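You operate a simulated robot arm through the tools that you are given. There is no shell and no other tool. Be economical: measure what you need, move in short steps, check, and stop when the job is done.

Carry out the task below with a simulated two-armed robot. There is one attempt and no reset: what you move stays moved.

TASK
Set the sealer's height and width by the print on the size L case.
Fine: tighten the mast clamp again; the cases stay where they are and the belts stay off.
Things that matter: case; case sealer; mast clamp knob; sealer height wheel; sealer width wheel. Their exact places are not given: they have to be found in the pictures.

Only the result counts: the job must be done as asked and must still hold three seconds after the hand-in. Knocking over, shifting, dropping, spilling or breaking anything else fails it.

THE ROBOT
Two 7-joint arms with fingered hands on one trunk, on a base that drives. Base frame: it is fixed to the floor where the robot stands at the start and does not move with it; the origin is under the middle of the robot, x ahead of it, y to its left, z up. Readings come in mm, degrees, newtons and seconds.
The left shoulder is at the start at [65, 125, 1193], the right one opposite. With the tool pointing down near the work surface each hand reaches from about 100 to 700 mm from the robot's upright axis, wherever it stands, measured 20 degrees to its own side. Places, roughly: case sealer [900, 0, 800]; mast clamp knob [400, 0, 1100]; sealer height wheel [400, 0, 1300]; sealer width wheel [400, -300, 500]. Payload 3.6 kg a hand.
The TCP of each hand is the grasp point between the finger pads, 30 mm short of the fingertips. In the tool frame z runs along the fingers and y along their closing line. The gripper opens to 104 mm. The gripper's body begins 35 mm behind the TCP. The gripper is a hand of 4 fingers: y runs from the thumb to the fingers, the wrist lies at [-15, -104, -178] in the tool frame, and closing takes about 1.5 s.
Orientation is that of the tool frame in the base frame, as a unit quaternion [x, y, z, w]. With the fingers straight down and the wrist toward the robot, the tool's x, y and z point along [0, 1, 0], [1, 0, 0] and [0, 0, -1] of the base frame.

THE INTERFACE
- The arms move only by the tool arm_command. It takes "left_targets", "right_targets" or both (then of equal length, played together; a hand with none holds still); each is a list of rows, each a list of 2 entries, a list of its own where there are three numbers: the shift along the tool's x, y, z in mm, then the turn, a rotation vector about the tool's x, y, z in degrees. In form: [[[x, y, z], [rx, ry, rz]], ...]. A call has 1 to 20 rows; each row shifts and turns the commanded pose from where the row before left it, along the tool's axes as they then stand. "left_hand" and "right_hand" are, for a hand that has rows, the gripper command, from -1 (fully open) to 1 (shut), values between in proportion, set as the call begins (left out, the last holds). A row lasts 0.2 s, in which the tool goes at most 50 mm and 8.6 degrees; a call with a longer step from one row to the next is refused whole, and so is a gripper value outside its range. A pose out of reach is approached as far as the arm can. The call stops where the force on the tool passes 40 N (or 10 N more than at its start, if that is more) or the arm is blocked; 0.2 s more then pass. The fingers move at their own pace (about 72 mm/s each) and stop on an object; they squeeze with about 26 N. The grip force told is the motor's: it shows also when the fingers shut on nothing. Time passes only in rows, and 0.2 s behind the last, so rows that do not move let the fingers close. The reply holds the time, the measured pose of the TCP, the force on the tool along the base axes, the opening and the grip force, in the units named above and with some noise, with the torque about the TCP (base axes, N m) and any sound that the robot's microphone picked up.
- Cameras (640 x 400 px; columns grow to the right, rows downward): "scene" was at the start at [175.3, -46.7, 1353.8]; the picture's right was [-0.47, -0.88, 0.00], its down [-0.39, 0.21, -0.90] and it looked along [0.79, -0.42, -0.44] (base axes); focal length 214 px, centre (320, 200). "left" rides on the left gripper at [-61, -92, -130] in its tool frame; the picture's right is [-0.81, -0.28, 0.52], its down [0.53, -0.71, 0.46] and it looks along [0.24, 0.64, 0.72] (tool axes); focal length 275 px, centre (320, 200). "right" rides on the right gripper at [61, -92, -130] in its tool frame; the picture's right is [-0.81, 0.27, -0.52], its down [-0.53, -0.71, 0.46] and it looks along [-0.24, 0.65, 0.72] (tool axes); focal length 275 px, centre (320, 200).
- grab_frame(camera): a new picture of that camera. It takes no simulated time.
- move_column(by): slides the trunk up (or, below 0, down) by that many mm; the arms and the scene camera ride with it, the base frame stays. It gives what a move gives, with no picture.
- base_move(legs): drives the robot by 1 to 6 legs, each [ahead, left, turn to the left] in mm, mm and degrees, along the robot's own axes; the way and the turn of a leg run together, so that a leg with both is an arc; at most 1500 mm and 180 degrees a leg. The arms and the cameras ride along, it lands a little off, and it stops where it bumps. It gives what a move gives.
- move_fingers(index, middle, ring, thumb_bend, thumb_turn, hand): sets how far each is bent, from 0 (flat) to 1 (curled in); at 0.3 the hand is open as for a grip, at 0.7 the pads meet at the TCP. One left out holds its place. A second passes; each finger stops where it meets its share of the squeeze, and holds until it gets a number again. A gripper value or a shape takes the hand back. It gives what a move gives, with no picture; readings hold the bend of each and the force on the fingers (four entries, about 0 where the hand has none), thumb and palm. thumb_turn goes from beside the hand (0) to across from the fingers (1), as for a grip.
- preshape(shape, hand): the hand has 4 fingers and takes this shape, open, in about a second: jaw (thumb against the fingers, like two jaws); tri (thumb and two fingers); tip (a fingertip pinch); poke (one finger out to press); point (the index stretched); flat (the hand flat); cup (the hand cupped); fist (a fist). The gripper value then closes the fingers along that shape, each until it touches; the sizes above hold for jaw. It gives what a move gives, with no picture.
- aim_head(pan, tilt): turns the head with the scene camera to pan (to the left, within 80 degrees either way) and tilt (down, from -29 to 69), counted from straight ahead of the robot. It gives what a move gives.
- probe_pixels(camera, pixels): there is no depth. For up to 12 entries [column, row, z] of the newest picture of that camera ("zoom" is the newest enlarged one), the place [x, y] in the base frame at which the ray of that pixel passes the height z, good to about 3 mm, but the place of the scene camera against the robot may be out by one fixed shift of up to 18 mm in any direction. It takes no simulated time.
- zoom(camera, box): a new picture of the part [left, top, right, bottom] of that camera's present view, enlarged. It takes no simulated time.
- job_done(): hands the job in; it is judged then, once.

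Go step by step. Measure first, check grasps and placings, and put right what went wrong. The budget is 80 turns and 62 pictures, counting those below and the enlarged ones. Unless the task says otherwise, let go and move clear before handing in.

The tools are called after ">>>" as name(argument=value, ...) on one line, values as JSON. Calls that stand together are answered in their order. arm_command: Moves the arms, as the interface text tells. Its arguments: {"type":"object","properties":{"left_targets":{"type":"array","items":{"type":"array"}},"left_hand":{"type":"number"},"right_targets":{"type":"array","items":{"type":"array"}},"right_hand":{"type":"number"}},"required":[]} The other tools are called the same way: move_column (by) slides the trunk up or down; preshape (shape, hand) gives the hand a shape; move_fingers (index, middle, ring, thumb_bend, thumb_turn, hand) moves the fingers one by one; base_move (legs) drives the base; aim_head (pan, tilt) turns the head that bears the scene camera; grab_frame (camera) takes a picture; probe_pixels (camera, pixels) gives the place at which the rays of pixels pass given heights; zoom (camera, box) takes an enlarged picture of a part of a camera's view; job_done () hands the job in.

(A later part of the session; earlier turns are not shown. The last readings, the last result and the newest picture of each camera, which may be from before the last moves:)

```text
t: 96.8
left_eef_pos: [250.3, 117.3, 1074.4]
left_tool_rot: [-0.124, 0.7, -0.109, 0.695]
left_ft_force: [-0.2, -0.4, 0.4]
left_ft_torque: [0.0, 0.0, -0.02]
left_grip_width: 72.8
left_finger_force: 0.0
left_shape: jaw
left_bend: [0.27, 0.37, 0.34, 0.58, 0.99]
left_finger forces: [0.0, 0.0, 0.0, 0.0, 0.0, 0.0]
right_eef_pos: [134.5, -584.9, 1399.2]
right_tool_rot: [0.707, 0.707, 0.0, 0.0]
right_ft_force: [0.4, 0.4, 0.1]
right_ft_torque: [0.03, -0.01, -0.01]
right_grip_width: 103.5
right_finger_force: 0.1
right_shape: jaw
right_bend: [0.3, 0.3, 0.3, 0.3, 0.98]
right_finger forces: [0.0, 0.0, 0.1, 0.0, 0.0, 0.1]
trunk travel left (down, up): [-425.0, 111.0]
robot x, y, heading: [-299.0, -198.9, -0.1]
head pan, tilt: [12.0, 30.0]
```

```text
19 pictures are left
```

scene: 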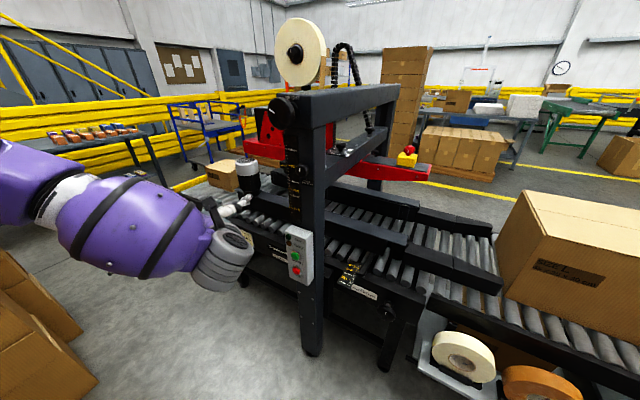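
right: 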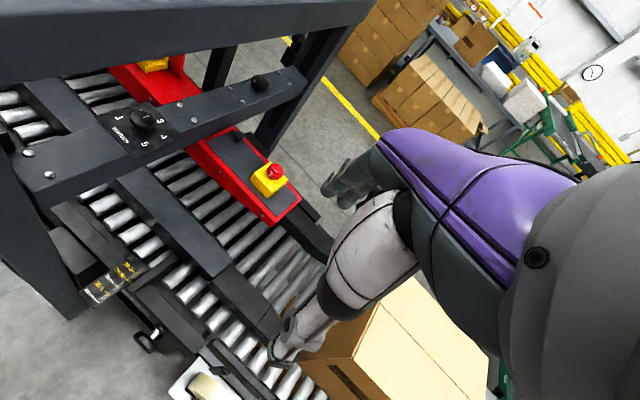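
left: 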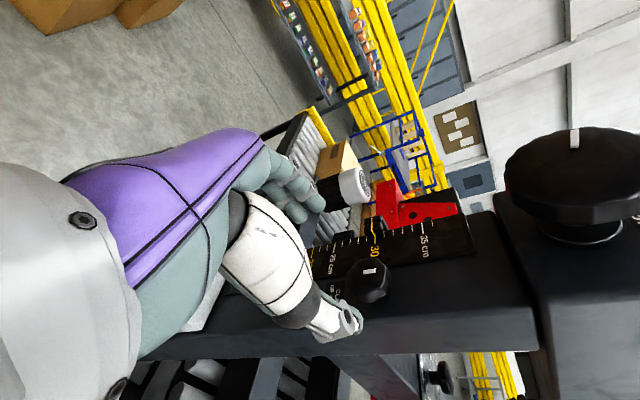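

>>> zoom(camera="scene", box=[262, 130, 342, 210])

>>> probe_pixels(camera="scene", pixels=[[388, 313, 600], [388, 313, 640], [388, 313, 680], [388, 313, 720]])

```text
5.00 times, centred on (302, 170) of scene
```

zoom: 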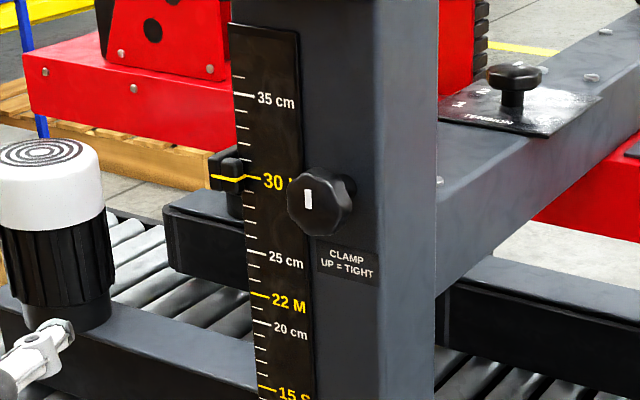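

```text
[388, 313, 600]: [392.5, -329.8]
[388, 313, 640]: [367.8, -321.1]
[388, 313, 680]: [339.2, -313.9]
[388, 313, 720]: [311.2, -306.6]
```

The knob bar is up ("tight") and the pointer is at 30, so the height job is done. The width wheel is roughly at (425, -330, 540). I'll tuck the left hand up and back, shift the base a little left, and turn the right hand to point forward.

>>> arm_command(left_targets=[[[-30, -12, -10], [0, 0, 0]], [[-30, -12, -10], [0, 0, 0]], [[-30, -12, -10], [0, 0, 0]], [[-30, -12, -10], [0, 0, 0]], [[0, 0, 0], [0, 0, 0]]])

>>> base_move(legs=[[0, 60, 0]])

>>> arm_command(right_targets=[[[0, 0, 10], [0, 0, 8.5]], [[0, 0, 10], [0, 0, 8.5]], [[0, 0, 10], [0, 0, 8.5]], [[0, 0, 10], [0, 0, 8.5]], [[0, 0, 10], [0, 0, 8.5]], [[0, 0, 10], [0, 0, 8.5]], [[0, 0, 10], [0, 0, 8.5]], [[0, 0, 10], [0, 0, 8.5]], [[0, 0, 10], [0, 0, 8.5]], [[0, 0, 10], [0, 0, 8.5]], [[0, 0, 10], [0, 0, 5]], [[0, 0, 0], [0, 0, 0]]])

>>> arm_command(right_targets=[[[0, 0, 0], [0, 8.5, 0]], [[0, 0, 0], [0, 8.5, 0]], [[0, 0, 0], [0, 8.5, 0]], [[0, 0, 0], [0, 8.5, 0]], [[0, 0, 0], [0, 8.5, 0]], [[0, 0, 0], [0, 8.5, 0]], [[0, 0, 0], [0, 8.5, 0]], [[0, 0, 0], [0, 8.5, 0]], [[0, 0, 0], [0, 8.5, 0]], [[0, 0, 0], [0, 8.5, 0]], [[0, 0, 0], [0, 5, 0]], [[0, 0, 0], [0, 0, 0]]])

```text
t: 98.0
left_eef_pos: [213.5, 111.3, 1204.8]
left_tool_rot: [-0.119, 0.698, -0.113, 0.697]
left_ft_force: [1.1, -1.3, 0.5]
left_ft_torque: [0.0, -0.02, -0.02]
left_grip_width: 72.6
left_finger_force: 0.0
left_shape: jaw
left_bend: [0.27, 0.37, 0.34, 0.58, 0.99]
left_finger forces: [0.0, 0.0, 0.1, 0.0, 0.0, 0.0]
right_eef_pos: [135.1, -584.5, 1398.3]
right_tool_rot: [0.707, 0.707, -0.001, 0.0]
right_ft_force: [-0.4, 0.0, -0.9]
right_ft_torque: [0.04, 0.03, 0.02]
right_grip_width: 103.8
right_finger_force: 0.0
right_shape: jaw
right_bend: [0.3, 0.3, 0.3, 0.3, 0.98]
right_finger forces: [0.1, 0.1, 0.0, 0.1, 0.1, 0.0]
trunk travel left (down, up): [-425.0, 111.0]
robot x, y, heading: [-300.2, -198.7, -0.1]
head pan, tilt: [12.0, 30.0]
```

```text
t: 99.2
left_eef_pos: [212.5, 169.8, 1204.5]
left_tool_rot: [-0.119, 0.698, -0.113, 0.697]
left_ft_force: [-0.8, 0.4, 0.3]
left_ft_torque: [0.0, -0.01, 0.02]
left_grip_width: 72.5
left_finger_force: 0.1
left_shape: jaw
left_bend: [0.27, 0.37, 0.34, 0.58, 0.99]
left_finger forces: [0.0, 0.0, 0.0, 0.1, 0.1, 0.0]
right_eef_pos: [133.9, -525.8, 1399.4]
right_tool_rot: [0.707, 0.707, 0.0, 0.0]
right_ft_force: [0.6, 0.3, 0.5]
right_ft_torque: [0.01, 0.01, 0.01]
right_grip_width: 104.0
right_finger_force: 0.0
right_shape: jaw
right_bend: [0.3, 0.3, 0.3, 0.3, 0.98]
right_finger forces: [0.0, 0.0, 0.0, 0.1, 0.1, 0.1]
trunk travel left (down, up): [-425.0, 111.0]
robot x, y, heading: [-301.0, -139.1, -0.1]
head pan, tilt: [12.0, 30.0]
```

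```text
t: 101.8
left_eef_pos: [212.7, 170.1, 1206.1]
left_tool_rot: [-0.119, 0.698, -0.113, 0.697]
left_ft_force: [-0.7, -0.1, 0.2]
left_ft_torque: [0.02, 0.0, -0.05]
left_grip_width: 72.5
left_finger_force: 0.1
left_shape: jaw
left_bend: [0.27, 0.37, 0.34, 0.58, 0.99]
left_finger forces: [0.0, 0.0, 0.0, 0.0, 0.0, 0.0]
right_eef_pos: [134.1, -526.9, 1288.4]
right_tool_rot: [1.0, -0.002, 0.0, 0.0]
right_ft_force: [-0.4, -0.2, 0.8]
right_ft_torque: [0.0, -0.02, 0.02]
right_grip_width: 103.6
right_finger_force: 0.1
right_shape: jaw
right_bend: [0.3, 0.3, 0.3, 0.3, 0.98]
right_finger forces: [0.0, 0.1, 0.1, 0.1, 0.0, 0.0]
trunk travel left (down, up): [-425.0, 111.0]
robot x, y, heading: [-304.0, -141.8, -0.1]
head pan, tilt: [12.0, 30.0]
```

```text
t: 104.4
left_eef_pos: [212.6, 170.7, 1206.0]
left_tool_rot: [-0.118, 0.698, -0.113, 0.697]
left_ft_force: [-0.7, -0.2, -0.3]
left_ft_torque: [-0.01, 0.0, 0.0]
left_grip_width: 72.6
left_finger_force: 0.1
left_shape: jaw
left_bend: [0.27, 0.37, 0.34, 0.58, 0.99]
left_finger forces: [0.0, 0.1, 0.0, 0.0, 0.0, 0.0]
right_eef_pos: [148.1, -530.5, 1296.1]
right_tool_rot: [0.707, 0.0, 0.707, 0.001]
right_ft_force: [0.1, 0.4, 0.2]
right_ft_torque: [-0.01, 0.01, 0.0]
right_grip_width: 104.0
right_finger_force: 0.0
right_shape: jaw
right_bend: [0.3, 0.3, 0.3, 0.3, 0.98]
right_finger forces: [0.0, 0.0, 0.0, 0.0, 0.0, 0.1]
right hand out of reach, approached as far as the arm can: row 10, 11
trunk travel left (down, up): [-425.0, 111.0]
robot x, y, heading: [-303.6, -138.5, -0.0]
head pan, tilt: [12.0, 30.0]
```

The right hand points forward at +90° roll. I'll bring it across to the wheel's line, lower it, and roll to about 160°.

>>> arm_command(right_targets=[[[-20, -39, 10], [0, 0, 0]], [[-20, -39, 10], [0, 0, 0]], [[-20, -39, 10], [0, 0, 0]], [[-20, -39, 10], [0, 0, 0]], [[-20, -39, 10], [0, 0, 0]], [[0, 0, 0], [0, 0, 8.5]], [[0, 0, 0], [0, 0, 8.5]], [[0, 0, 0], [0, 0, 8.5]], [[0, 0, 0], [0, 0, 8.5]], [[0, 0, 0], [0, 0, 8.5]], [[0, 0, 0], [0, 0, 8.5]], [[0, 0, 0], [0, 0, 8.5]], [[0, 0, 0], [0, 0, 8.5]], [[0, 0, 0], [0, 0, 0]]])

```text
t: 107.4
left_eef_pos: [213.5, 171.0, 1205.3]
left_tool_rot: [-0.119, 0.698, -0.113, 0.697]
left_ft_force: [-0.1, -0.2, 0.7]
left_ft_torque: [-0.02, 0.04, 0.0]
left_grip_width: 72.5
left_finger_force: 0.2
left_shape: jaw
left_bend: [0.27, 0.37, 0.34, 0.58, 0.99]
left_finger forces: [0.0, 0.0, 0.1, 0.0, 0.0, 0.0]
right_eef_pos: [301.0, -433.1, 1372.6]
right_tool_rot: [0.641, -0.3, 0.639, -0.3]
right_ft_force: [0.1, 0.3, -0.1]
right_ft_torque: [0.0, -0.01, 0.02]
right_grip_width: 103.9
right_finger_force: 0.0
right_shape: jaw
right_bend: [0.3, 0.3, 0.3, 0.3, 0.98]
right_finger forces: [0.1, 0.1, 0.0, 0.1, 0.1, 0.0]
right hand out of reach, approached as far as the arm can: row 1, 2, 4, 5, 6, 7, 8, 9, 10, 11, 12, 13
trunk travel left (down, up): [-425.0, 111.0]
robot x, y, heading: [-302.7, -140.5, -0.2]
head pan, tilt: [12.0, 30.0]
```

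The arm settled high at (301,-433,1373) with a 140° roll. I'll bring it straight down and back.

>>> arm_command(right_targets=[[[-26, 31, -12], [0, 0, 0]], [[-26, 31, -12], [0, 0, 0]], [[-26, 31, -12], [0, 0, 0]], [[-26, 31, -12], [0, 0, 0]], [[-26, 31, 0], [0, 0, 0]], [[-26, 31, 0], [0, 0, 0]], [[0, 0, 0], [0, 0, 0]]])

>>> grab_frame(camera="right")

```text
t: 109.0
left_eef_pos: [212.9, 171.6, 1205.4]
left_tool_rot: [-0.119, 0.698, -0.114, 0.697]
left_ft_force: [0.2, 0.8, 0.4]
left_ft_torque: [0.03, 0.05, -0.04]
left_grip_width: 72.8
left_finger_force: 0.0
left_shape: jaw
left_bend: [0.27, 0.37, 0.34, 0.58, 0.99]
left_finger forces: [0.0, 0.1, 0.1, 0.0, 0.0, 0.0]
right_eef_pos: [301.3, -432.2, 1372.3]
right_tool_rot: [0.641, -0.301, 0.639, -0.3]
right_ft_force: [0.1, -0.2, 1.3]
right_ft_torque: [-0.04, 0.04, 0.01]
right_grip_width: 104.0
right_finger_force: 0.0
right_shape: jaw
right_bend: [0.3, 0.3, 0.3, 0.3, 0.98]
right_finger forces: [0.0, 0.0, 0.1, 0.1, 0.0, 0.0]
right hand out of reach, approached as far as the arm can: row 1, 2, 3, 4, 5, 6
trunk travel left (down, up): [-425.0, 111.0]
robot x, y, heading: [-303.2, -137.7, -0.2]
head pan, tilt: [12.0, 30.0]
```

```text
17 pictures are left
```

right: 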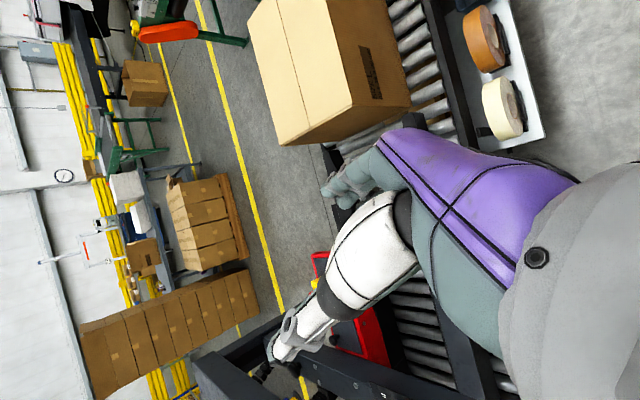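

It's stuck against a limit. I'll follow the mirror of the path that worked for the left: roll back to about +60°, then move toward (230,-275,1276).

>>> arm_command(right_targets=[[[0, 0, -10], [0, 0, -8]], [[0, 0, -10], [0, 0, -8]], [[0, 0, -10], [0, 0, -8]], [[0, 0, -10], [0, 0, -8]], [[0, 0, -10], [0, 0, -8]], [[0, 0, -10], [0, 0, -8]], [[0, 0, -10], [0, 0, -8]], [[0, 0, 0], [0, 0, -8]], [[0, 0, 0], [0, 0, -8]], [[0, 0, 0], [0, 0, -8]], [[0, 0, 0], [0, 0, 0]]])

```text
t: 111.4
left_eef_pos: [213.0, 169.9, 1205.3]
left_tool_rot: [-0.119, 0.698, -0.113, 0.697]
left_ft_force: [-0.5, 0.0, -0.2]
left_ft_torque: [0.0, -0.01, 0.01]
left_grip_width: 72.7
left_finger_force: 0.0
left_shape: jaw
left_bend: [0.27, 0.37, 0.34, 0.58, 0.99]
left_finger forces: [0.0, 0.0, 0.0, 0.0, 0.0, 0.0]
right_eef_pos: [233.2, -434.1, 1374.2]
right_tool_rot: [0.685, 0.183, 0.682, 0.182]
right_ft_force: [-0.6, 0.2, -0.5]
right_ft_torque: [0.01, 0.02, -0.01]
right_grip_width: 103.7
right_finger_force: 0.1
right_shape: jaw
right_bend: [0.3, 0.3, 0.3, 0.3, 0.98]
right_finger forces: [0.0, 0.1, 0.1, 0.1, 0.0, 0.0]
trunk travel left (down, up): [-425.0, 111.0]
robot x, y, heading: [-300.7, -137.5, -0.3]
head pan, tilt: [12.0, 30.0]
```

Free again at roll 60°. I'll move to (240,-300,1280), then down to (300,-327,1115).

>>> arm_command(right_targets=[[[-3, -33, 2], [0, 0, 0]], [[-3, -33, 2], [0, 0, 0]], [[-3, -33, 2], [0, 0, 0]], [[-3, -33, 0], [0, 0, 0]], [[-3, -31, 0], [0, 0, 0]], [[0, 0, 0], [0, 0, 0]]])

>>> arm_command(right_targets=[[[-39, -15, 15], [0, 0, 0]], [[-39, -15, 15], [0, 0, 0]], [[-39, -15, 15], [0, 0, 0]], [[-39, -15, 15], [0, 0, 0]], [[0, 0, 0], [0, 0, 0]]])

```text
t: 112.8
left_eef_pos: [211.8, 171.3, 1204.0]
left_tool_rot: [-0.119, 0.698, -0.114, 0.697]
left_ft_force: [0.6, 0.2, -0.5]
left_ft_torque: [0.0, -0.01, -0.04]
left_grip_width: 72.5
left_finger_force: 0.0
left_shape: jaw
left_bend: [0.27, 0.37, 0.34, 0.58, 0.99]
left_finger forces: [0.1, 0.0, 0.0, 0.1, 0.0, 0.0]
right_eef_pos: [258.3, -315.1, 1292.2]
right_tool_rot: [0.684, 0.185, 0.682, 0.18]
right_ft_force: [-0.3, 0.3, -0.6]
right_ft_torque: [-0.02, 0.01, 0.01]
right_grip_width: 103.5
right_finger_force: 0.1
right_shape: jaw
right_bend: [0.3, 0.3, 0.3, 0.3, 0.98]
right_finger forces: [0.0, 0.0, 0.1, 0.1, 0.0, 0.0]
right hand out of reach, approached as far as the arm can: row 4, 5
trunk travel left (down, up): [-425.0, 111.0]
robot x, y, heading: [-297.4, -137.3, -0.2]
head pan, tilt: [12.0, 30.0]
```

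```text
t: 114.0
left_eef_pos: [213.2, 171.6, 1205.4]
left_tool_rot: [-0.118, 0.698, -0.113, 0.697]
left_ft_force: [0.1, -0.9, -0.3]
left_ft_torque: [-0.01, 0.03, -0.02]
left_grip_width: 72.7
left_finger_force: 0.2
left_shape: jaw
left_bend: [0.27, 0.37, 0.34, 0.58, 0.99]
left_finger forces: [0.0, 0.0, 0.1, 0.0, 0.1, 0.1]
right_eef_pos: [318.6, -341.5, 1126.3]
right_tool_rot: [0.685, 0.183, 0.681, 0.182]
right_ft_force: [0.6, -0.5, 0.2]
right_ft_torque: [0.01, -0.02, 0.01]
right_grip_width: 103.9
right_finger_force: 0.0
right_shape: jaw
right_bend: [0.3, 0.3, 0.3, 0.3, 0.97]
right_finger forces: [0.0, 0.0, 0.0, 0.1, 0.0, 0.0]
trunk travel left (down, up): [-425.0, 111.0]
robot x, y, heading: [-300.7, -138.8, -0.0]
head pan, tilt: [12.0, 30.0]
```

Good. Now I'll roll to about 150° and lower to z≈975.

>>> arm_command(right_targets=[[[0, 0, 0], [0, 0, 8.2]], [[0, 0, 0], [0, 0, 8.2]], [[0, 0, 0], [0, 0, 8.2]], [[0, 0, 0], [0, 0, 8.2]], [[0, 0, 0], [0, 0, 8.2]], [[0, 0, 0], [0, 0, 8.2]], [[0, 0, 0], [0, 0, 8.2]], [[0, 0, 0], [0, 0, 8.2]], [[0, 0, 0], [0, 0, 8.2]], [[0, 0, 0], [0, 0, 8.2]], [[0, 0, 0], [0, 0, 8.2]], [[0, 0, 0], [0, 0, 0]]])

>>> arm_command(right_targets=[[[-19, 32.5, -5], [0, 0, 0]], [[-19, 32.5, -5], [0, 0, 0]], [[-19, 32.5, -5], [0, 0, 0]], [[-19, 32.5, -5], [0, 0, 0]], [[0, 0, 0], [0, 0, 0]]])

```text
t: 116.6
left_eef_pos: [212.5, 169.4, 1204.8]
left_tool_rot: [-0.119, 0.699, -0.113, 0.696]
left_ft_force: [-0.2, 0.3, 0.6]
left_ft_torque: [-0.02, 0.01, 0.0]
left_grip_width: 72.9
left_finger_force: 0.0
left_shape: jaw
left_bend: [0.27, 0.37, 0.34, 0.58, 0.99]
left_finger forces: [0.0, 0.0, 0.0, 0.1, 0.1, 0.1]
right_eef_pos: [337.2, -467.1, 1400.7]
right_tool_rot: [0.62, -0.35, 0.607, -0.353]
right_ft_force: [0.0, 0.4, 0.5]
right_ft_torque: [-0.04, 0.05, -0.01]
right_grip_width: 104.1
right_finger_force: 0.0
right_shape: jaw
right_bend: [0.3, 0.3, 0.3, 0.3, 0.98]
right_finger forces: [0.0, 0.0, 0.0, 0.0, 0.0, 0.0]
right hand out of reach, approached as far as the arm can: row 1, 2, 3, 4, 5, 6, 7, 8, 9, 10, 11
trunk travel left (down, up): [-425.0, 111.0]
robot x, y, heading: [-300.7, -137.6, -0.2]
head pan, tilt: [12.0, 30.0]
```

```text
t: 117.8
left_eef_pos: [211.9, 170.5, 1204.6]
left_tool_rot: [-0.118, 0.698, -0.113, 0.697]
left_ft_force: [0.0, 0.0, 0.1]
left_ft_torque: [0.02, 0.0, 0.01]
left_grip_width: 72.7
left_finger_force: 0.0
left_shape: jaw
left_bend: [0.27, 0.37, 0.34, 0.58, 0.99]
left_finger forces: [0.0, 0.0, 0.0, 0.0, 0.1, 0.1]
right_eef_pos: [375.0, -503.8, 1343.0]
right_tool_rot: [0.613, -0.357, 0.609, -0.355]
right_ft_force: [-0.8, -0.2, 0.3]
right_ft_torque: [0.02, 0.02, -0.03]
right_grip_width: 103.9
right_finger_force: 0.0
right_shape: jaw
right_bend: [0.3, 0.3, 0.3, 0.3, 0.98]
right_finger forces: [0.0, 0.0, 0.0, 0.0, 0.0, 0.1]
right hand out of reach, approached as far as the arm can: row 1, 2, 3, 4
trunk travel left (down, up): [-425.0, 111.0]
robot x, y, heading: [-305.1, -138.1, 0.1]
head pan, tilt: [12.0, 30.0]
```

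The right arm is in an unfavourable branch. The left arm's branch is proven, so I'll tuck the right hand back (tool down) and plan to use the left hand at the width wheel, looking to the right for clearance first.

>>> arm_command(right_targets=[[[0, 0, -30], [0, 0, -8]], [[0, 0, -40], [0, 0, -8]], [[0, 0, -40], [0, 0, -8]], [[0, 0, -40], [0, 0, -6]], [[0, 0, -40], [0, 0, 0]], [[0, 0, -30], [0, 0, 0]], [[0, 0, 0], [0, 0, 0]]])

>>> arm_command(right_targets=[[[0, 0, 0], [0, -8.5, 0]], [[0, 0, 0], [0, -8.5, 0]], [[0, 0, 0], [0, -8.5, 0]], [[0, 0, 0], [0, -8.5, 0]], [[0, 0, 0], [0, -8.5, 0]], [[0, 0, 0], [0, -8.5, 0]], [[0, 0, 0], [0, -8.5, 0]], [[0, 0, 0], [0, -8.5, 0]], [[0, 0, 0], [0, -8.5, 0]], [[0, 0, 0], [0, -8.5, 0]], [[0, 0, 0], [0, 0, 0]]])

>>> aim_head(pan=-55, tilt=35)

>>> grab_frame(camera="scene")

```text
t: 119.4
left_eef_pos: [212.2, 170.8, 1204.2]
left_tool_rot: [-0.12, 0.698, -0.113, 0.697]
left_ft_force: [0.3, 0.0, -0.3]
left_ft_torque: [0.0, -0.02, 0.02]
left_grip_width: 72.6
left_finger_force: 0.0
left_shape: jaw
left_bend: [0.27, 0.37, 0.34, 0.58, 0.99]
left_finger forces: [0.0, 0.1, 0.1, 0.1, 0.0, 0.1]
right_eef_pos: [156.4, -504.6, 1353.9]
right_tool_rot: [0.685, -0.185, 0.681, -0.184]
right_ft_force: [0.6, 0.4, 0.0]
right_ft_torque: [0.01, -0.01, 0.02]
right_grip_width: 103.8
right_finger_force: 0.0
right_shape: jaw
right_bend: [0.3, 0.3, 0.3, 0.3, 0.98]
right_finger forces: [0.0, 0.0, 0.1, 0.0, 0.1, 0.1]
right hand out of reach, approached as far as the arm can: row 1, 6
trunk travel left (down, up): [-425.0, 111.0]
robot x, y, heading: [-305.3, -140.3, 0.2]
head pan, tilt: [12.0, 30.0]
```

```text
t: 121.8
left_eef_pos: [211.8, 169.9, 1204.2]
left_tool_rot: [-0.118, 0.699, -0.113, 0.697]
left_ft_force: [0.0, 0.2, 0.1]
left_ft_torque: [0.0, -0.01, 0.0]
left_grip_width: 72.7
left_finger_force: 0.0
left_shape: jaw
left_bend: [0.27, 0.37, 0.34, 0.58, 0.99]
left_finger forces: [0.0, 0.0, 0.0, 0.0, 0.1, 0.1]
right_eef_pos: [156.1, -504.7, 1354.5]
right_tool_rot: [0.964, -0.012, 0.04, -0.261]
right_ft_force: [0.1, 0.0, -0.1]
right_ft_torque: [-0.01, -0.02, -0.01]
right_grip_width: 103.8
right_finger_force: 0.1
right_shape: jaw
right_bend: [0.3, 0.3, 0.3, 0.3, 0.98]
right_finger forces: [0.1, 0.1, 0.0, 0.0, 0.1, 0.0]
trunk travel left (down, up): [-425.0, 111.0]
robot x, y, heading: [-301.2, -138.1, -0.0]
head pan, tilt: [12.0, 30.0]
```

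```text
t: 123.2
left_eef_pos: [212.2, 170.1, 1205.1]
left_tool_rot: [-0.118, 0.699, -0.113, 0.697]
left_ft_force: [0.2, -0.5, -0.4]
left_ft_torque: [0.01, 0.0, -0.03]
left_grip_width: 72.3
left_finger_force: 0.0
left_shape: jaw
left_bend: [0.27, 0.37, 0.34, 0.58, 0.99]
left_finger forces: [0.1, 0.0, 0.0, 0.0, 0.1, 0.0]
right_eef_pos: [156.5, -504.5, 1354.2]
right_tool_rot: [0.964, -0.011, 0.041, -0.262]
right_ft_force: [0.7, 0.5, 0.2]
right_ft_torque: [0.0, 0.04, 0.01]
right_grip_width: 103.8
right_finger_force: 0.1
right_shape: jaw
right_bend: [0.3, 0.3, 0.3, 0.3, 0.98]
right_finger forces: [0.1, 0.1, 0.0, 0.1, 0.0, 0.0]
trunk travel left (down, up): [-425.0, 111.0]
robot x, y, heading: [-301.4, -141.1, -0.2]
head pan, tilt: [-55.0, 35.0]
```

```text
16 pictures are left
```

scene: 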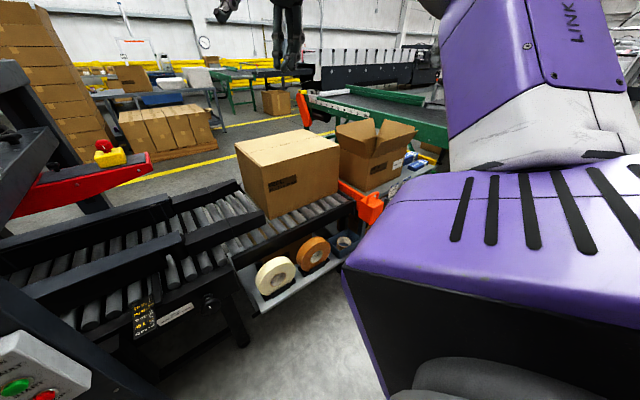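

The wheel is at (210,297), and the floor in front of the line looks free. I'll probe the line's front edge before moving right.

>>> probe_pixels(camera="scene", pixels=[[290, 305, 600], [358, 240, 600], [370, 215, 750], [425, 170, 800], [210, 298, 600], [210, 298, 550], [210, 298, 500]])

>>> zoom(camera="scene", box=[110, 250, 250, 350])

```text
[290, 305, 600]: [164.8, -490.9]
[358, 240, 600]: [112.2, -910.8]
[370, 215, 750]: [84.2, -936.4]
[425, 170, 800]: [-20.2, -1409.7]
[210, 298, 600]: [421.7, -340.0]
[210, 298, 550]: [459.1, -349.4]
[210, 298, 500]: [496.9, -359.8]
```

```text
4.00 times, centred on (180, 300) of scene
```

zoom: 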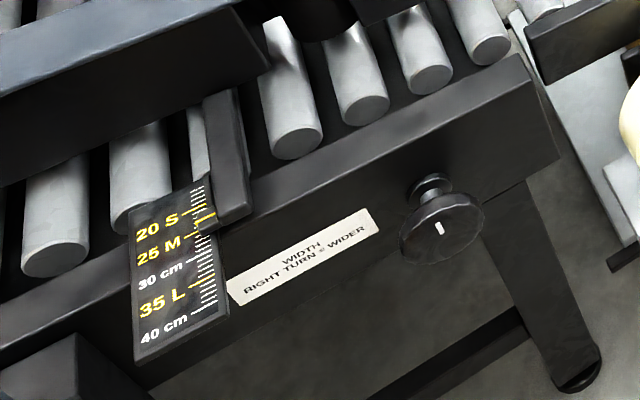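

There's room: the base front stays clear of the shelf at x≈110–165. I'll move the base 380 mm right, lower the column 425 mm, and look with the left hand camera.

>>> base_move(legs=[[0, -380, 0]])

>>> move_column(by=-425)

>>> grab_frame(camera="left")

```text
t: 127.1
left_eef_pos: [212.6, -209.4, 1205.5]
left_tool_rot: [-0.119, 0.698, -0.113, 0.696]
left_ft_force: [0.2, -0.2, 0.3]
left_ft_torque: [0.0, -0.01, 0.0]
left_grip_width: 72.7
left_finger_force: 0.1
left_shape: jaw
left_bend: [0.27, 0.37, 0.34, 0.58, 0.99]
left_finger forces: [0.0, 0.0, 0.1, 0.1, 0.0, 0.0]
right_eef_pos: [157.6, -883.9, 1352.5]
right_tool_rot: [0.964, -0.011, 0.04, -0.262]
right_ft_force: [0.0, 0.8, 0.0]
right_ft_torque: [0.0, 0.0, 0.02]
right_grip_width: 103.9
right_finger_force: 0.1
right_shape: jaw
right_bend: [0.3, 0.3, 0.3, 0.3, 0.98]
right_finger forces: [0.1, 0.0, 0.0, 0.0, 0.0, 0.0]
trunk travel left (down, up): [-425.0, 111.0]
robot x, y, heading: [-300.1, -517.5, 0.0]
head pan, tilt: [-55.0, 35.0]
```

```text
refused: -425 is not a number from -400 to 400
```

```text
14 pictures are left
```

left: 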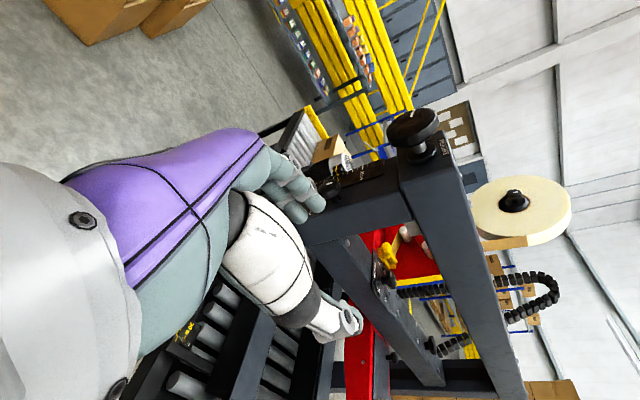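

The column limit is 400 per call, so I'll lower in two steps, then roll to about -170° and bring the left hand to (212,-330,640).

>>> move_column(by=-400)

>>> move_column(by=-25)

>>> arm_command(left_targets=[[[0, 0, 0], [0, 0, -8.4]], [[0, 0, 0], [0, 0, -8.4]], [[0, 0, 0], [0, 0, -8.4]], [[0, 0, 0], [0, 0, -8.4]], [[0, 0, 0], [0, 0, -8.4]], [[0, 0, 0], [0, 0, -8.4]], [[0, 0, 0], [0, 0, -8.4]], [[28, 23, 0], [0, 0, 0]], [[28, 23, 0], [0, 0, 0]], [[28, 23, 0], [0, 0, 0]], [[28, 23, 0], [0, 0, 0]], [[28, 23, 0], [0, 0, 0]], [[0, 0, 0], [0, 0, 0]]], left_hand=-1)

>>> grab_frame(camera="left")

```text
t: 130.9
left_eef_pos: [269.9, -208.5, 715.2]
left_tool_rot: [-0.13, 0.763, -0.1, 0.626]
left_ft_force: [-0.9, 0.1, -0.3]
left_ft_torque: [-0.03, -0.03, 0.03]
left_grip_width: 72.8
left_finger_force: 0.1
left_shape: jaw
left_bend: [0.27, 0.37, 0.34, 0.58, 0.99]
left_finger forces: [0.0, 0.0, 0.1, 0.0, 0.0, 0.0]
right_eef_pos: [156.5, -883.0, 954.5]
right_tool_rot: [0.964, -0.011, 0.041, -0.262]
right_ft_force: [-0.5, 0.8, -0.5]
right_ft_torque: [-0.04, 0.01, 0.01]
right_grip_width: 104.0
right_finger_force: 0.0
right_shape: jaw
right_bend: [0.3, 0.3, 0.3, 0.3, 0.98]
right_finger forces: [0.0, 0.1, 0.1, 0.0, 0.0, 0.0]
trunk travel left (down, up): [-25.0, 511.0]
robot x, y, heading: [-297.0, -520.6, -0.2]
head pan, tilt: [-55.0, 35.0]
```

```text
t: 131.6
left_eef_pos: [270.8, -208.7, 688.9]
left_tool_rot: [-0.129, 0.763, -0.1, 0.625]
left_ft_force: [-0.2, 0.2, 0.2]
left_ft_torque: [0.01, 0.0, 0.01]
left_grip_width: 72.5
left_finger_force: 0.1
left_shape: jaw
left_bend: [0.27, 0.37, 0.34, 0.58, 0.99]
left_finger forces: [0.1, 0.0, 0.1, 0.1, 0.1, 0.0]
right_eef_pos: [156.1, -883.9, 930.3]
right_tool_rot: [0.964, -0.011, 0.04, -0.261]
right_ft_force: [0.1, -0.2, 0.5]
right_ft_torque: [-0.02, -0.04, 0.02]
right_grip_width: 103.8
right_finger_force: 0.1
right_shape: jaw
right_bend: [0.3, 0.3, 0.3, 0.3, 0.98]
right_finger forces: [0.0, 0.0, 0.0, 0.0, 0.0, 0.0]
trunk travel left (down, up): [0.0, 536.0]
robot x, y, heading: [-300.6, -517.9, -0.2]
head pan, tilt: [-55.0, 35.0]
```

```text
t: 134.4
left_eef_pos: [243.8, -320.8, 550.8]
left_tool_rot: [-0.488, 0.6, -0.394, 0.497]
left_ft_force: [0.6, -0.6, -0.7]
left_ft_torque: [0.01, 0.02, -0.01]
left_grip_width: 103.8
left_finger_force: 0.1
left_shape: jaw
left_bend: [0.3, 0.3, 0.3, 0.3, 0.98]
left_finger forces: [0.1, 0.1, 0.0, 0.1, 0.0, 0.0]
right_eef_pos: [156.6, -884.6, 930.2]
right_tool_rot: [0.964, -0.011, 0.041, -0.261]
right_ft_force: [0.0, 0.3, 0.5]
right_ft_torque: [-0.02, 0.01, -0.01]
right_grip_width: 103.6
right_finger_force: 0.1
right_shape: jaw
right_bend: [0.3, 0.3, 0.3, 0.3, 0.98]
right_finger forces: [0.1, 0.0, 0.0, 0.0, 0.0, 0.0]
trunk travel left (down, up): [0.0, 536.0]
robot x, y, heading: [-295.6, -517.1, 0.1]
head pan, tilt: [-55.0, 35.0]
```

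```text
13 pictures are left
```

left: 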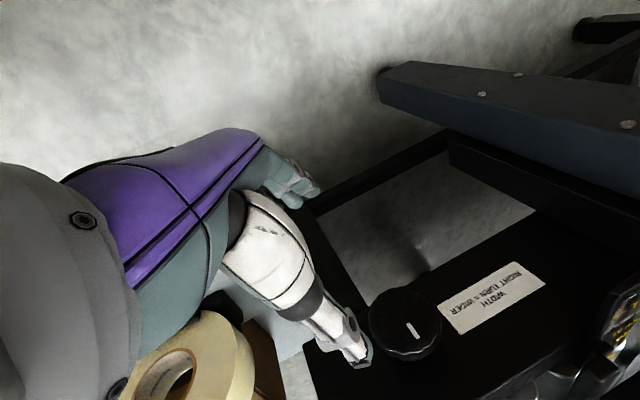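

The wheel shows at (403,322), which triangulates to about (428,-329,535). I'll level the pitch and move to a pre-approach at x≈335.

>>> arm_command(left_targets=[[[0, 0, 0], [5.5, -1.2, 0]], [[0, 0, 0], [5.5, -1.2, 0]], [[5, 6, 30], [0, 0, 0]], [[5, 6, 30], [0, 0, 0]], [[0, 0, 30], [0, 0, 0]], [[0, 0, 0], [0, 0, 0]]])

>>> grab_frame(camera="left")

```text
t: 135.8
left_eef_pos: [333.1, -335.8, 526.9]
left_tool_rot: [-0.469, 0.584, -0.417, 0.516]
left_ft_force: [1.1, 1.1, -0.6]
left_ft_torque: [-0.01, -0.03, 0.0]
left_grip_width: 103.8
left_finger_force: 0.1
left_shape: jaw
left_bend: [0.3, 0.3, 0.3, 0.3, 0.98]
left_finger forces: [0.0, 0.1, 0.1, 0.0, 0.0, 0.0]
left hand out of reach, approached as far as the arm can: row 1, 2
right_eef_pos: [156.4, -884.0, 929.1]
right_tool_rot: [0.964, -0.01, 0.039, -0.262]
right_ft_force: [0.3, -0.2, 0.8]
right_ft_torque: [-0.01, -0.01, -0.01]
right_grip_width: 103.8
right_finger_force: 0.1
right_shape: jaw
right_bend: [0.3, 0.3, 0.3, 0.3, 0.98]
right_finger forces: [0.0, 0.0, 0.0, 0.0, 0.0, 0.0]
trunk travel left (down, up): [0.0, 536.0]
robot x, y, heading: [-300.7, -519.5, -0.1]
head pan, tilt: [-55.0, 35.0]
```

```text
12 pictures are left
```

left: 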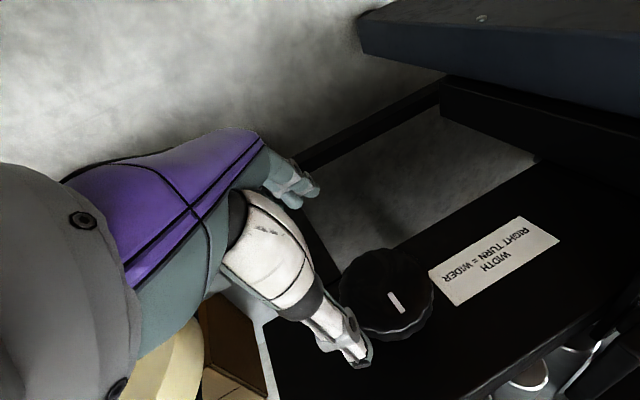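

The wheel refines to about (417,-327,539). I'll align to it, accepting the 7° down pitch, and test rolling to about -245°.

>>> arm_command(left_targets=[[[-12, -19, 0], [0, 0, 0]], [[0, 0, 0], [0, 0, -8.5]], [[0, 0, 0], [0, 0, -8.5]], [[0, 0, 0], [0, 0, -8.5]], [[0, 0, 0], [0, 0, -8.5]], [[0, 0, 0], [0, 0, -8.5]], [[0, 0, 0], [0, 0, -8.5]], [[0, 0, 0], [0, 0, -8.5]], [[0, 0, 0], [0, 0, -8.5]], [[0, 0, 0], [0, 0, -8.5]], [[0, 0, 0], [0, 0, 0]]])

```text
t: 138.2
left_eef_pos: [334.8, -326.6, 547.1]
left_tool_rot: [0.73, -0.167, 0.647, -0.146]
left_ft_force: [-0.1, -0.8, 0.3]
left_ft_torque: [-0.02, 0.03, 0.0]
left_grip_width: 103.6
left_finger_force: 0.1
left_shape: jaw
left_bend: [0.3, 0.3, 0.3, 0.3, 0.98]
left_finger forces: [0.1, 0.1, 0.0, 0.0, 0.1, 0.0]
right_eef_pos: [156.1, -884.1, 929.0]
right_tool_rot: [0.964, -0.011, 0.04, -0.263]
right_ft_force: [-0.2, 0.4, -0.2]
right_ft_torque: [-0.03, 0.01, 0.01]
right_grip_width: 103.8
right_finger_force: 0.1
right_shape: jaw
right_bend: [0.3, 0.3, 0.3, 0.3, 0.98]
right_finger forces: [0.0, 0.1, 0.0, 0.0, 0.0, 0.1]
trunk travel left (down, up): [0.0, 536.0]
robot x, y, heading: [-302.3, -517.7, 0.0]
head pan, tilt: [-55.0, 35.0]
```

No limits at -244°. I'll approach, close on the wheel and do a ~102° right turn.

>>> arm_command(left_targets=[[[0, 0, 25], [0, 0, 0]], [[0, 0, 25], [0, 0, 0]], [[0, 0, 20], [0, 0, 0]], [[0, 0, 14], [0, 0, 0]], [[0, 0, 0], [0, 0, 0]]])

>>> arm_command(left_targets=[[[0, 0, 0], [0, 0, 0]], [[0, 0, 0], [0, 0, 0]], [[0, 0, 0], [0, 0, 0]], [[0, 0, 0], [0, 0, 0]], [[0, 0, 0], [0, 0, 0]], [[0, 0, 0], [0, 0, 0]], [[0, 0, 0], [0, 0, 0]]], left_hand=1)

>>> grab_frame(camera="left")

```text
t: 139.4
left_eef_pos: [420.1, -327.7, 537.9]
left_tool_rot: [0.73, -0.169, 0.646, -0.148]
left_ft_force: [-0.6, -0.9, -0.2]
left_ft_torque: [-0.04, -0.02, 0.0]
left_grip_width: 103.8
left_finger_force: 0.1
left_shape: jaw
left_bend: [0.3, 0.3, 0.3, 0.3, 0.98]
left_finger forces: [0.0, 0.0, 0.0, 0.1, 0.0, 0.0]
right_eef_pos: [157.6, -883.6, 928.5]
right_tool_rot: [0.964, -0.011, 0.04, -0.262]
right_ft_force: [0.1, 0.5, -0.4]
right_ft_torque: [-0.03, 0.02, -0.01]
right_grip_width: 103.7
right_finger_force: 0.2
right_shape: jaw
right_bend: [0.3, 0.3, 0.3, 0.3, 0.98]
right_finger forces: [0.0, 0.1, 0.1, 0.0, 0.0, 0.0]
trunk travel left (down, up): [0.0, 536.0]
robot x, y, heading: [-298.1, -518.7, 0.0]
head pan, tilt: [-55.0, 35.0]
```

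```text
t: 141.0
left_eef_pos: [419.7, -328.3, 538.4]
left_tool_rot: [0.729, -0.168, 0.646, -0.148]
left_ft_force: [7.3, -2.4, 0.8]
left_ft_torque: [-0.03, -0.09, 0.15]
left_grip_width: 47.3
left_finger_force: 26.0
left_shape: jaw
left_bend: [0.75, 0.56, 0.52, 0.68, 1.0]
left_finger forces: [18.0, 8.5, 0.1, 0.1, 26.5, 0.0]
right_eef_pos: [157.1, -884.5, 929.5]
right_tool_rot: [0.964, -0.01, 0.039, -0.262]
right_ft_force: [-0.1, -0.2, 0.5]
right_ft_torque: [0.01, -0.03, 0.01]
right_grip_width: 103.9
right_finger_force: 0.0
right_shape: jaw
right_bend: [0.3, 0.3, 0.3, 0.3, 0.98]
right_finger forces: [0.1, 0.0, 0.0, 0.0, 0.1, 0.1]
trunk travel left (down, up): [0.0, 536.0]
robot x, y, heading: [-301.7, -518.1, 0.0]
head pan, tilt: [-55.0, 35.0]
```

```text
11 pictures are left
```

left: 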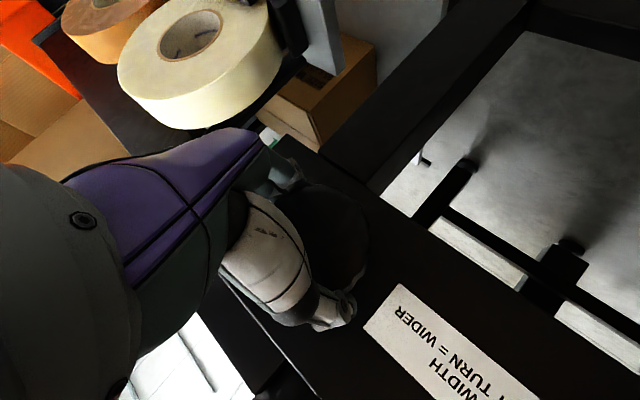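

Grip pattern matches the other wheel (47 mm, 26 N). I'll turn right 102°, release, back off to -168° and read the scale.

>>> arm_command(left_targets=[[[0, 0, 0], [0, 0, 8.5]], [[0, 0, 0], [0, 0, 8.5]], [[0, 0, 0], [0, 0, 8.5]], [[0, 0, 0], [0, 0, 8.5]], [[0, 0, 0], [0, 0, 8.5]], [[0, 0, 0], [0, 0, 8.5]], [[0, 0, 0], [0, 0, 8.5]], [[0, 0, 0], [0, 0, 8.5]], [[0, 0, 0], [0, 0, 8.5]], [[0, 0, 0], [0, 0, 8.5]], [[0, 0, 0], [0, 0, 8.5]], [[0, 0, 0], [0, 0, 8.5]]])

>>> arm_command(left_targets=[[[0, 0, 0], [0, 0, 0]], [[0, 0, 0], [0, 0, 0]], [[0, 0, 0], [0, 0, 0]], [[0, 0, 0], [0, 0, 0]], [[0, 0, 0], [0, 0, 0]], [[0, 0, -25], [0, 0, 0]], [[0, 0, -25], [0, 0, 0]], [[0, 0, 0], [0, 0, -8.5]], [[0, 0, 0], [0, 0, -8.5]], [[0, 0, 0], [0, 0, -8.5]], [[0, 0, 0], [0, 0, 0]]], left_hand=-1)

>>> grab_frame(camera="left")

```text
t: 142.3
left_eef_pos: [422.6, -332.6, 539.2]
left_tool_rot: [0.603, -0.438, 0.543, -0.386]
left_ft_force: [21.1, -5.7, -6.5]
left_ft_torque: [-0.28, -0.84, 0.38]
left_grip_width: 46.1
left_finger_force: 25.7
left_shape: jaw
left_bend: [0.74, 0.56, 0.52, 0.73, 0.99]
left_finger forces: [22.7, 17.0, 0.1, 0.1, 23.4, 0.1]
right_eef_pos: [157.4, -884.1, 928.7]
right_tool_rot: [0.965, -0.012, 0.04, -0.261]
right_ft_force: [-0.9, -0.4, 0.3]
right_ft_torque: [0.0, 0.01, -0.03]
right_grip_width: 103.8
right_finger_force: 0.0
right_shape: jaw
right_bend: [0.3, 0.3, 0.3, 0.3, 0.98]
right_finger forces: [0.0, 0.1, 0.0, 0.0, 0.1, 0.0]
trunk travel left (down, up): [0.0, 536.0]
robot x, y, heading: [-301.1, -519.1, 0.1]
head pan, tilt: [-55.0, 35.0]
stopped in row 6 (left hand): the force on the tool passed its limit at 43 N (the readings are from after the stop); the commanded pose is now the measured one
```

```text
t: 144.7
left_eef_pos: [370.6, -329.8, 544.6]
left_tool_rot: [0.685, -0.294, 0.615, -0.257]
left_ft_force: [0.1, 1.0, -0.4]
left_ft_torque: [0.02, 0.01, 0.0]
left_grip_width: 103.5
left_finger_force: 0.0
left_shape: jaw
left_bend: [0.3, 0.3, 0.3, 0.3, 0.98]
left_finger forces: [0.0, 0.0, 0.0, 0.1, 0.0, 0.0]
right_eef_pos: [157.7, -885.4, 929.6]
right_tool_rot: [0.964, -0.012, 0.04, -0.261]
right_ft_force: [-0.1, -0.1, 0.5]
right_ft_torque: [-0.01, -0.02, -0.02]
right_grip_width: 104.0
right_finger_force: 0.0
right_shape: jaw
right_bend: [0.3, 0.3, 0.3, 0.3, 0.98]
right_finger forces: [0.0, 0.0, 0.0, 0.1, 0.0, 0.0]
trunk travel left (down, up): [0.0, 536.0]
robot x, y, heading: [-297.6, -522.8, 0.2]
head pan, tilt: [-55.0, 35.0]
```

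```text
10 pictures are left
```

left: 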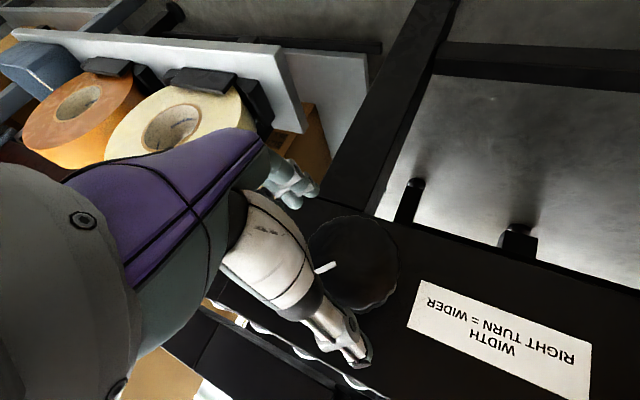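

It stopped at 43 N after ~46° of turn, probably from the 7° tilt. I'll level the tool here, recentre slightly, and do the next stroke in the -258° to -190° range.

>>> arm_command(left_targets=[[[0, 0, 0], [5.0, 4.9, 0]], [[-10, 5, 0], [0, 0, 0]], [[0, 0, 0], [0, 0, -8.5]], [[0, 0, 0], [0, 0, -8.5]], [[0, 0, 0], [0, 0, -8.5]], [[0, 0, 0], [0, 0, -8.5]], [[0, 0, 20], [0, 0, 0]], [[0, 0, 18], [0, 0, 0]], [[0, 0, 12], [0, 0, 0]], [[0, 0, 0], [0, 0, 0]]])

>>> arm_command(left_targets=[[[0, 0, 0], [0, 0, 0]], [[0, 0, 0], [0, 0, 0]], [[0, 0, 0], [0, 0, 0]], [[0, 0, 0], [0, 0, 0]], [[0, 0, 0], [0, 0, 0]], [[0, 0, 0], [0, 0, 0]], [[0, 0, 0], [0, 0, 0]]], left_hand=1)

>>> arm_command(left_targets=[[[0, 0, 0], [0, 0, 8.5]], [[0, 0, 0], [0, 0, 8.5]], [[0, 0, 0], [0, 0, 8.5]], [[0, 0, 0], [0, 0, 8.5]], [[0, 0, 0], [0, 0, 8.5]], [[0, 0, 0], [0, 0, 8.5]], [[0, 0, 0], [0, 0, 8.5]], [[0, 0, 0], [0, 0, 8.5]]])

```text
t: 146.9
left_eef_pos: [421.8, -325.6, 534.6]
left_tool_rot: [0.7, -0.076, 0.706, -0.071]
left_ft_force: [0.1, -0.3, 0.9]
left_ft_torque: [-0.01, 0.01, -0.02]
left_grip_width: 103.7
left_finger_force: 0.0
left_shape: jaw
left_bend: [0.3, 0.3, 0.3, 0.3, 0.98]
left_finger forces: [0.1, 0.0, 0.0, 0.0, 0.0, 0.0]
right_eef_pos: [156.3, -884.3, 929.4]
right_tool_rot: [0.964, -0.011, 0.04, -0.262]
right_ft_force: [0.6, -0.3, 0.8]
right_ft_torque: [0.01, -0.01, 0.0]
right_grip_width: 103.7
right_finger_force: 0.1
right_shape: jaw
right_bend: [0.3, 0.3, 0.3, 0.3, 0.98]
right_finger forces: [0.0, 0.0, 0.0, 0.0, 0.1, 0.1]
trunk travel left (down, up): [0.0, 536.0]
robot x, y, heading: [-302.1, -521.6, 0.1]
head pan, tilt: [-55.0, 35.0]
```

```text
t: 148.5
left_eef_pos: [421.8, -326.5, 536.5]
left_tool_rot: [0.699, -0.077, 0.708, -0.071]
left_ft_force: [5.8, -2.2, 1.7]
left_ft_torque: [-0.03, -0.1, 0.2]
left_grip_width: 46.2
left_finger_force: 26.0
left_shape: jaw
left_bend: [0.75, 0.56, 0.53, 0.69, 1.0]
left_finger forces: [19.3, 8.3, 0.1, 0.0, 26.7, 0.0]
right_eef_pos: [157.3, -883.8, 929.3]
right_tool_rot: [0.964, -0.011, 0.04, -0.261]
right_ft_force: [-0.3, -0.1, -0.6]
right_ft_torque: [0.03, -0.01, -0.01]
right_grip_width: 103.8
right_finger_force: 0.2
right_shape: jaw
right_bend: [0.3, 0.3, 0.3, 0.3, 0.98]
right_finger forces: [0.0, 0.0, 0.0, 0.0, 0.0, 0.0]
trunk travel left (down, up): [0.0, 536.0]
robot x, y, heading: [-300.5, -517.1, -0.2]
head pan, tilt: [-55.0, 35.0]
```

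```text
t: 150.3
left_eef_pos: [422.8, -328.4, 537.8]
left_tool_rot: [0.534, -0.454, 0.549, -0.455]
left_ft_force: [27.7, -16.0, 3.4]
left_ft_torque: [-0.6, -1.49, 0.25]
left_grip_width: 46.6
left_finger_force: 25.5
left_shape: jaw
left_bend: [0.75, 0.57, 0.53, 0.71, 1.0]
left_finger forces: [22.3, 19.5, 0.0, 0.0, 25.8, 0.1]
right_eef_pos: [158.0, -885.9, 928.3]
right_tool_rot: [0.964, -0.011, 0.04, -0.262]
right_ft_force: [0.4, 0.1, -0.1]
right_ft_torque: [0.0, -0.01, 0.0]
right_grip_width: 104.1
right_finger_force: 0.1
right_shape: jaw
right_bend: [0.3, 0.3, 0.3, 0.3, 0.98]
right_finger forces: [0.0, 0.0, 0.0, 0.1, 0.0, 0.0]
trunk travel left (down, up): [0.0, 536.0]
robot x, y, heading: [-299.6, -521.2, -0.3]
head pan, tilt: [-55.0, 35.0]
```

That stroke went well (68° at ≤32 N). I'll release, roll back 85°, recentre slightly and do an 80° stroke, then read.

>>> arm_command(left_targets=[[[0, 0, 0], [0, 0, 0]], [[0, 0, 0], [0, 0, 0]], [[0, 0, 0], [0, 0, 0]], [[0, 0, 0], [0, 0, 0]], [[0, 0, 0], [0, 0, 0]], [[0, 0, -25], [0, 0, 0]], [[2, -2, -20], [0, 0, 0]], [[0, 0, 0], [0, 0, -8.5]], [[0, 0, 0], [0, 0, -8.5]], [[0, 0, 0], [0, 0, -8.5]], [[0, 0, 0], [0, 0, -8.5]], [[0, 0, 0], [0, 0, -8.5]], [[0, 0, 0], [0, 0, -8.5]], [[0, 0, 0], [0, 0, -8.5]], [[0, 0, 0], [0, 0, -8.5]], [[0, 0, 0], [0, 0, -8.5]], [[0, 0, 0], [0, 0, -8.5]], [[0, 0, 25], [0, 0, 0]], [[0, 0, 20], [0, 0, 0]]], left_hand=-1)

>>> arm_command(left_targets=[[[0, 0, 0], [0, 0, 0]], [[0, 0, 0], [0, 0, 0]], [[0, 0, 0], [0, 0, 0]], [[0, 0, 0], [0, 0, 0]], [[0, 0, 0], [0, 0, 0]], [[0, 0, 0], [0, 0, 0]], [[0, 0, 0], [0, 0, 0]]], left_hand=1)

>>> arm_command(left_targets=[[[0, 0, 0], [0, 0, 8.5]], [[0, 0, 0], [0, 0, 8.5]], [[0, 0, 0], [0, 0, 8.5]], [[0, 0, 0], [0, 0, 8.5]], [[0, 0, 0], [0, 0, 8.5]], [[0, 0, 0], [0, 0, 8.5]], [[0, 0, 0], [0, 0, 8.5]], [[0, 0, 0], [0, 0, 8.5]], [[0, 0, 0], [0, 0, 8.5]], [[0, 0, 0], [0, 0, 8.5]]])

>>> arm_command(left_targets=[[[0, 0, 0], [0, 0, 0]], [[0, 0, 0], [0, 0, 0]], [[0, 0, 0], [0, 0, 0]], [[0, 0, 0], [0, 0, 0]], [[0, 0, 0], [0, 0, 0]], [[0, 0, -35], [0, 0, 0]], [[0, 0, -40], [0, 0, 0]], [[0, 0, -35], [0, 0, 0]], [[0, 0, 0], [0, 0, 0]]], left_hand=-1)

>>> grab_frame(camera="left")

```text
t: 154.3
left_eef_pos: [420.9, -328.8, 537.9]
left_tool_rot: [0.703, 0.027, 0.71, 0.035]
left_ft_force: [0.3, 0.2, -0.1]
left_ft_torque: [0.03, 0.02, 0.02]
left_grip_width: 103.6
left_finger_force: 0.1
left_shape: jaw
left_bend: [0.3, 0.3, 0.3, 0.3, 0.98]
left_finger forces: [0.1, 0.0, 0.0, 0.0, 0.1, 0.1]
right_eef_pos: [156.7, -884.8, 929.6]
right_tool_rot: [0.964, -0.011, 0.041, -0.262]
right_ft_force: [0.3, 0.7, 0.3]
right_ft_torque: [0.0, -0.04, 0.02]
right_grip_width: 103.9
right_finger_force: 0.1
right_shape: jaw
right_bend: [0.3, 0.3, 0.3, 0.3, 0.98]
right_finger forces: [0.1, 0.1, 0.0, 0.0, 0.1, 0.0]
trunk travel left (down, up): [0.0, 536.0]
robot x, y, heading: [-301.0, -518.2, 0.0]
head pan, tilt: [-55.0, 35.0]
```

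```text
t: 155.9
left_eef_pos: [421.6, -329.1, 538.2]
left_tool_rot: [0.703, 0.027, 0.71, 0.034]
left_ft_force: [9.8, -1.7, 1.3]
left_ft_torque: [-0.01, 0.0, 0.4]
left_grip_width: 45.1
left_finger_force: 26.5
left_shape: jaw
left_bend: [0.75, 0.59, 0.57, 0.67, 1.0]
left_finger forces: [18.9, 9.5, 0.0, 0.0, 27.6, 0.0]
right_eef_pos: [157.1, -883.8, 929.4]
right_tool_rot: [0.964, -0.012, 0.04, -0.262]
right_ft_force: [-0.4, 0.0, 0.8]
right_ft_torque: [0.03, 0.01, -0.04]
right_grip_width: 104.3
right_finger_force: 0.0
right_shape: jaw
right_bend: [0.3, 0.3, 0.3, 0.3, 0.98]
right_finger forces: [0.1, 0.1, 0.0, 0.1, 0.0, 0.0]
trunk travel left (down, up): [0.0, 536.0]
robot x, y, heading: [-302.2, -521.2, -0.0]
head pan, tilt: [-55.0, 35.0]
```

```text
t: 158.3
left_eef_pos: [422.7, -333.3, 537.4]
left_tool_rot: [0.535, -0.455, 0.551, -0.451]
left_ft_force: [17.0, -8.4, -7.1]
left_ft_torque: [-0.35, -0.92, 0.07]
left_grip_width: 44.8
left_finger_force: 25.9
left_shape: jaw
left_bend: [0.75, 0.6, 0.57, 0.72, 1.0]
left_finger forces: [27.3, 14.6, 0.1, 0.0, 22.2, 0.1]
right_eef_pos: [158.8, -885.4, 928.1]
right_tool_rot: [0.964, -0.013, 0.041, -0.263]
right_ft_force: [0.4, -0.7, 0.3]
right_ft_torque: [0.02, 0.02, 0.02]
right_grip_width: 103.8
right_finger_force: 0.1
right_shape: jaw
right_bend: [0.3, 0.3, 0.3, 0.3, 0.98]
right_finger forces: [0.0, 0.0, 0.0, 0.0, 0.0, 0.0]
trunk travel left (down, up): [0.0, 536.0]
robot x, y, heading: [-301.1, -518.3, -0.1]
head pan, tilt: [-55.0, 35.0]
stopped in row 10 (left hand): the force on the tool passed its limit at 41 N (the readings are from after the stop); the commanded pose is now the measured one
```

```text
t: 160.3
left_eef_pos: [336.7, -320.0, 535.2]
left_tool_rot: [0.535, -0.455, 0.551, -0.45]
left_ft_force: [-0.4, 0.1, 0.4]
left_ft_torque: [0.0, 0.0, -0.03]
left_grip_width: 104.0
left_finger_force: 0.0
left_shape: jaw
left_bend: [0.3, 0.3, 0.3, 0.3, 0.98]
left_finger forces: [0.0, 0.0, 0.1, 0.1, 0.0, 0.0]
left hand out of reach, approached as far as the arm can: row 8
right_eef_pos: [157.1, -883.8, 928.5]
right_tool_rot: [0.964, -0.012, 0.041, -0.262]
right_ft_force: [-0.2, 0.3, 0.0]
right_ft_torque: [0.02, -0.01, -0.01]
right_grip_width: 103.8
right_finger_force: 0.1
right_shape: jaw
right_bend: [0.3, 0.3, 0.3, 0.3, 0.98]
right_finger forces: [0.0, 0.1, 0.1, 0.0, 0.1, 0.1]
trunk travel left (down, up): [0.0, 536.0]
robot x, y, heading: [-300.5, -521.3, 0.0]
head pan, tilt: [-55.0, 35.0]
```

```text
9 pictures are left
```

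left: 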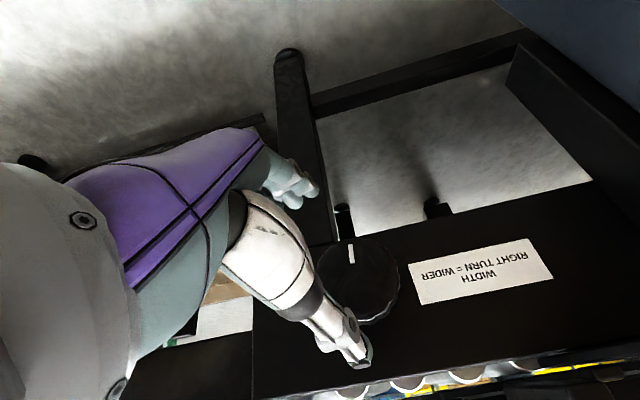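

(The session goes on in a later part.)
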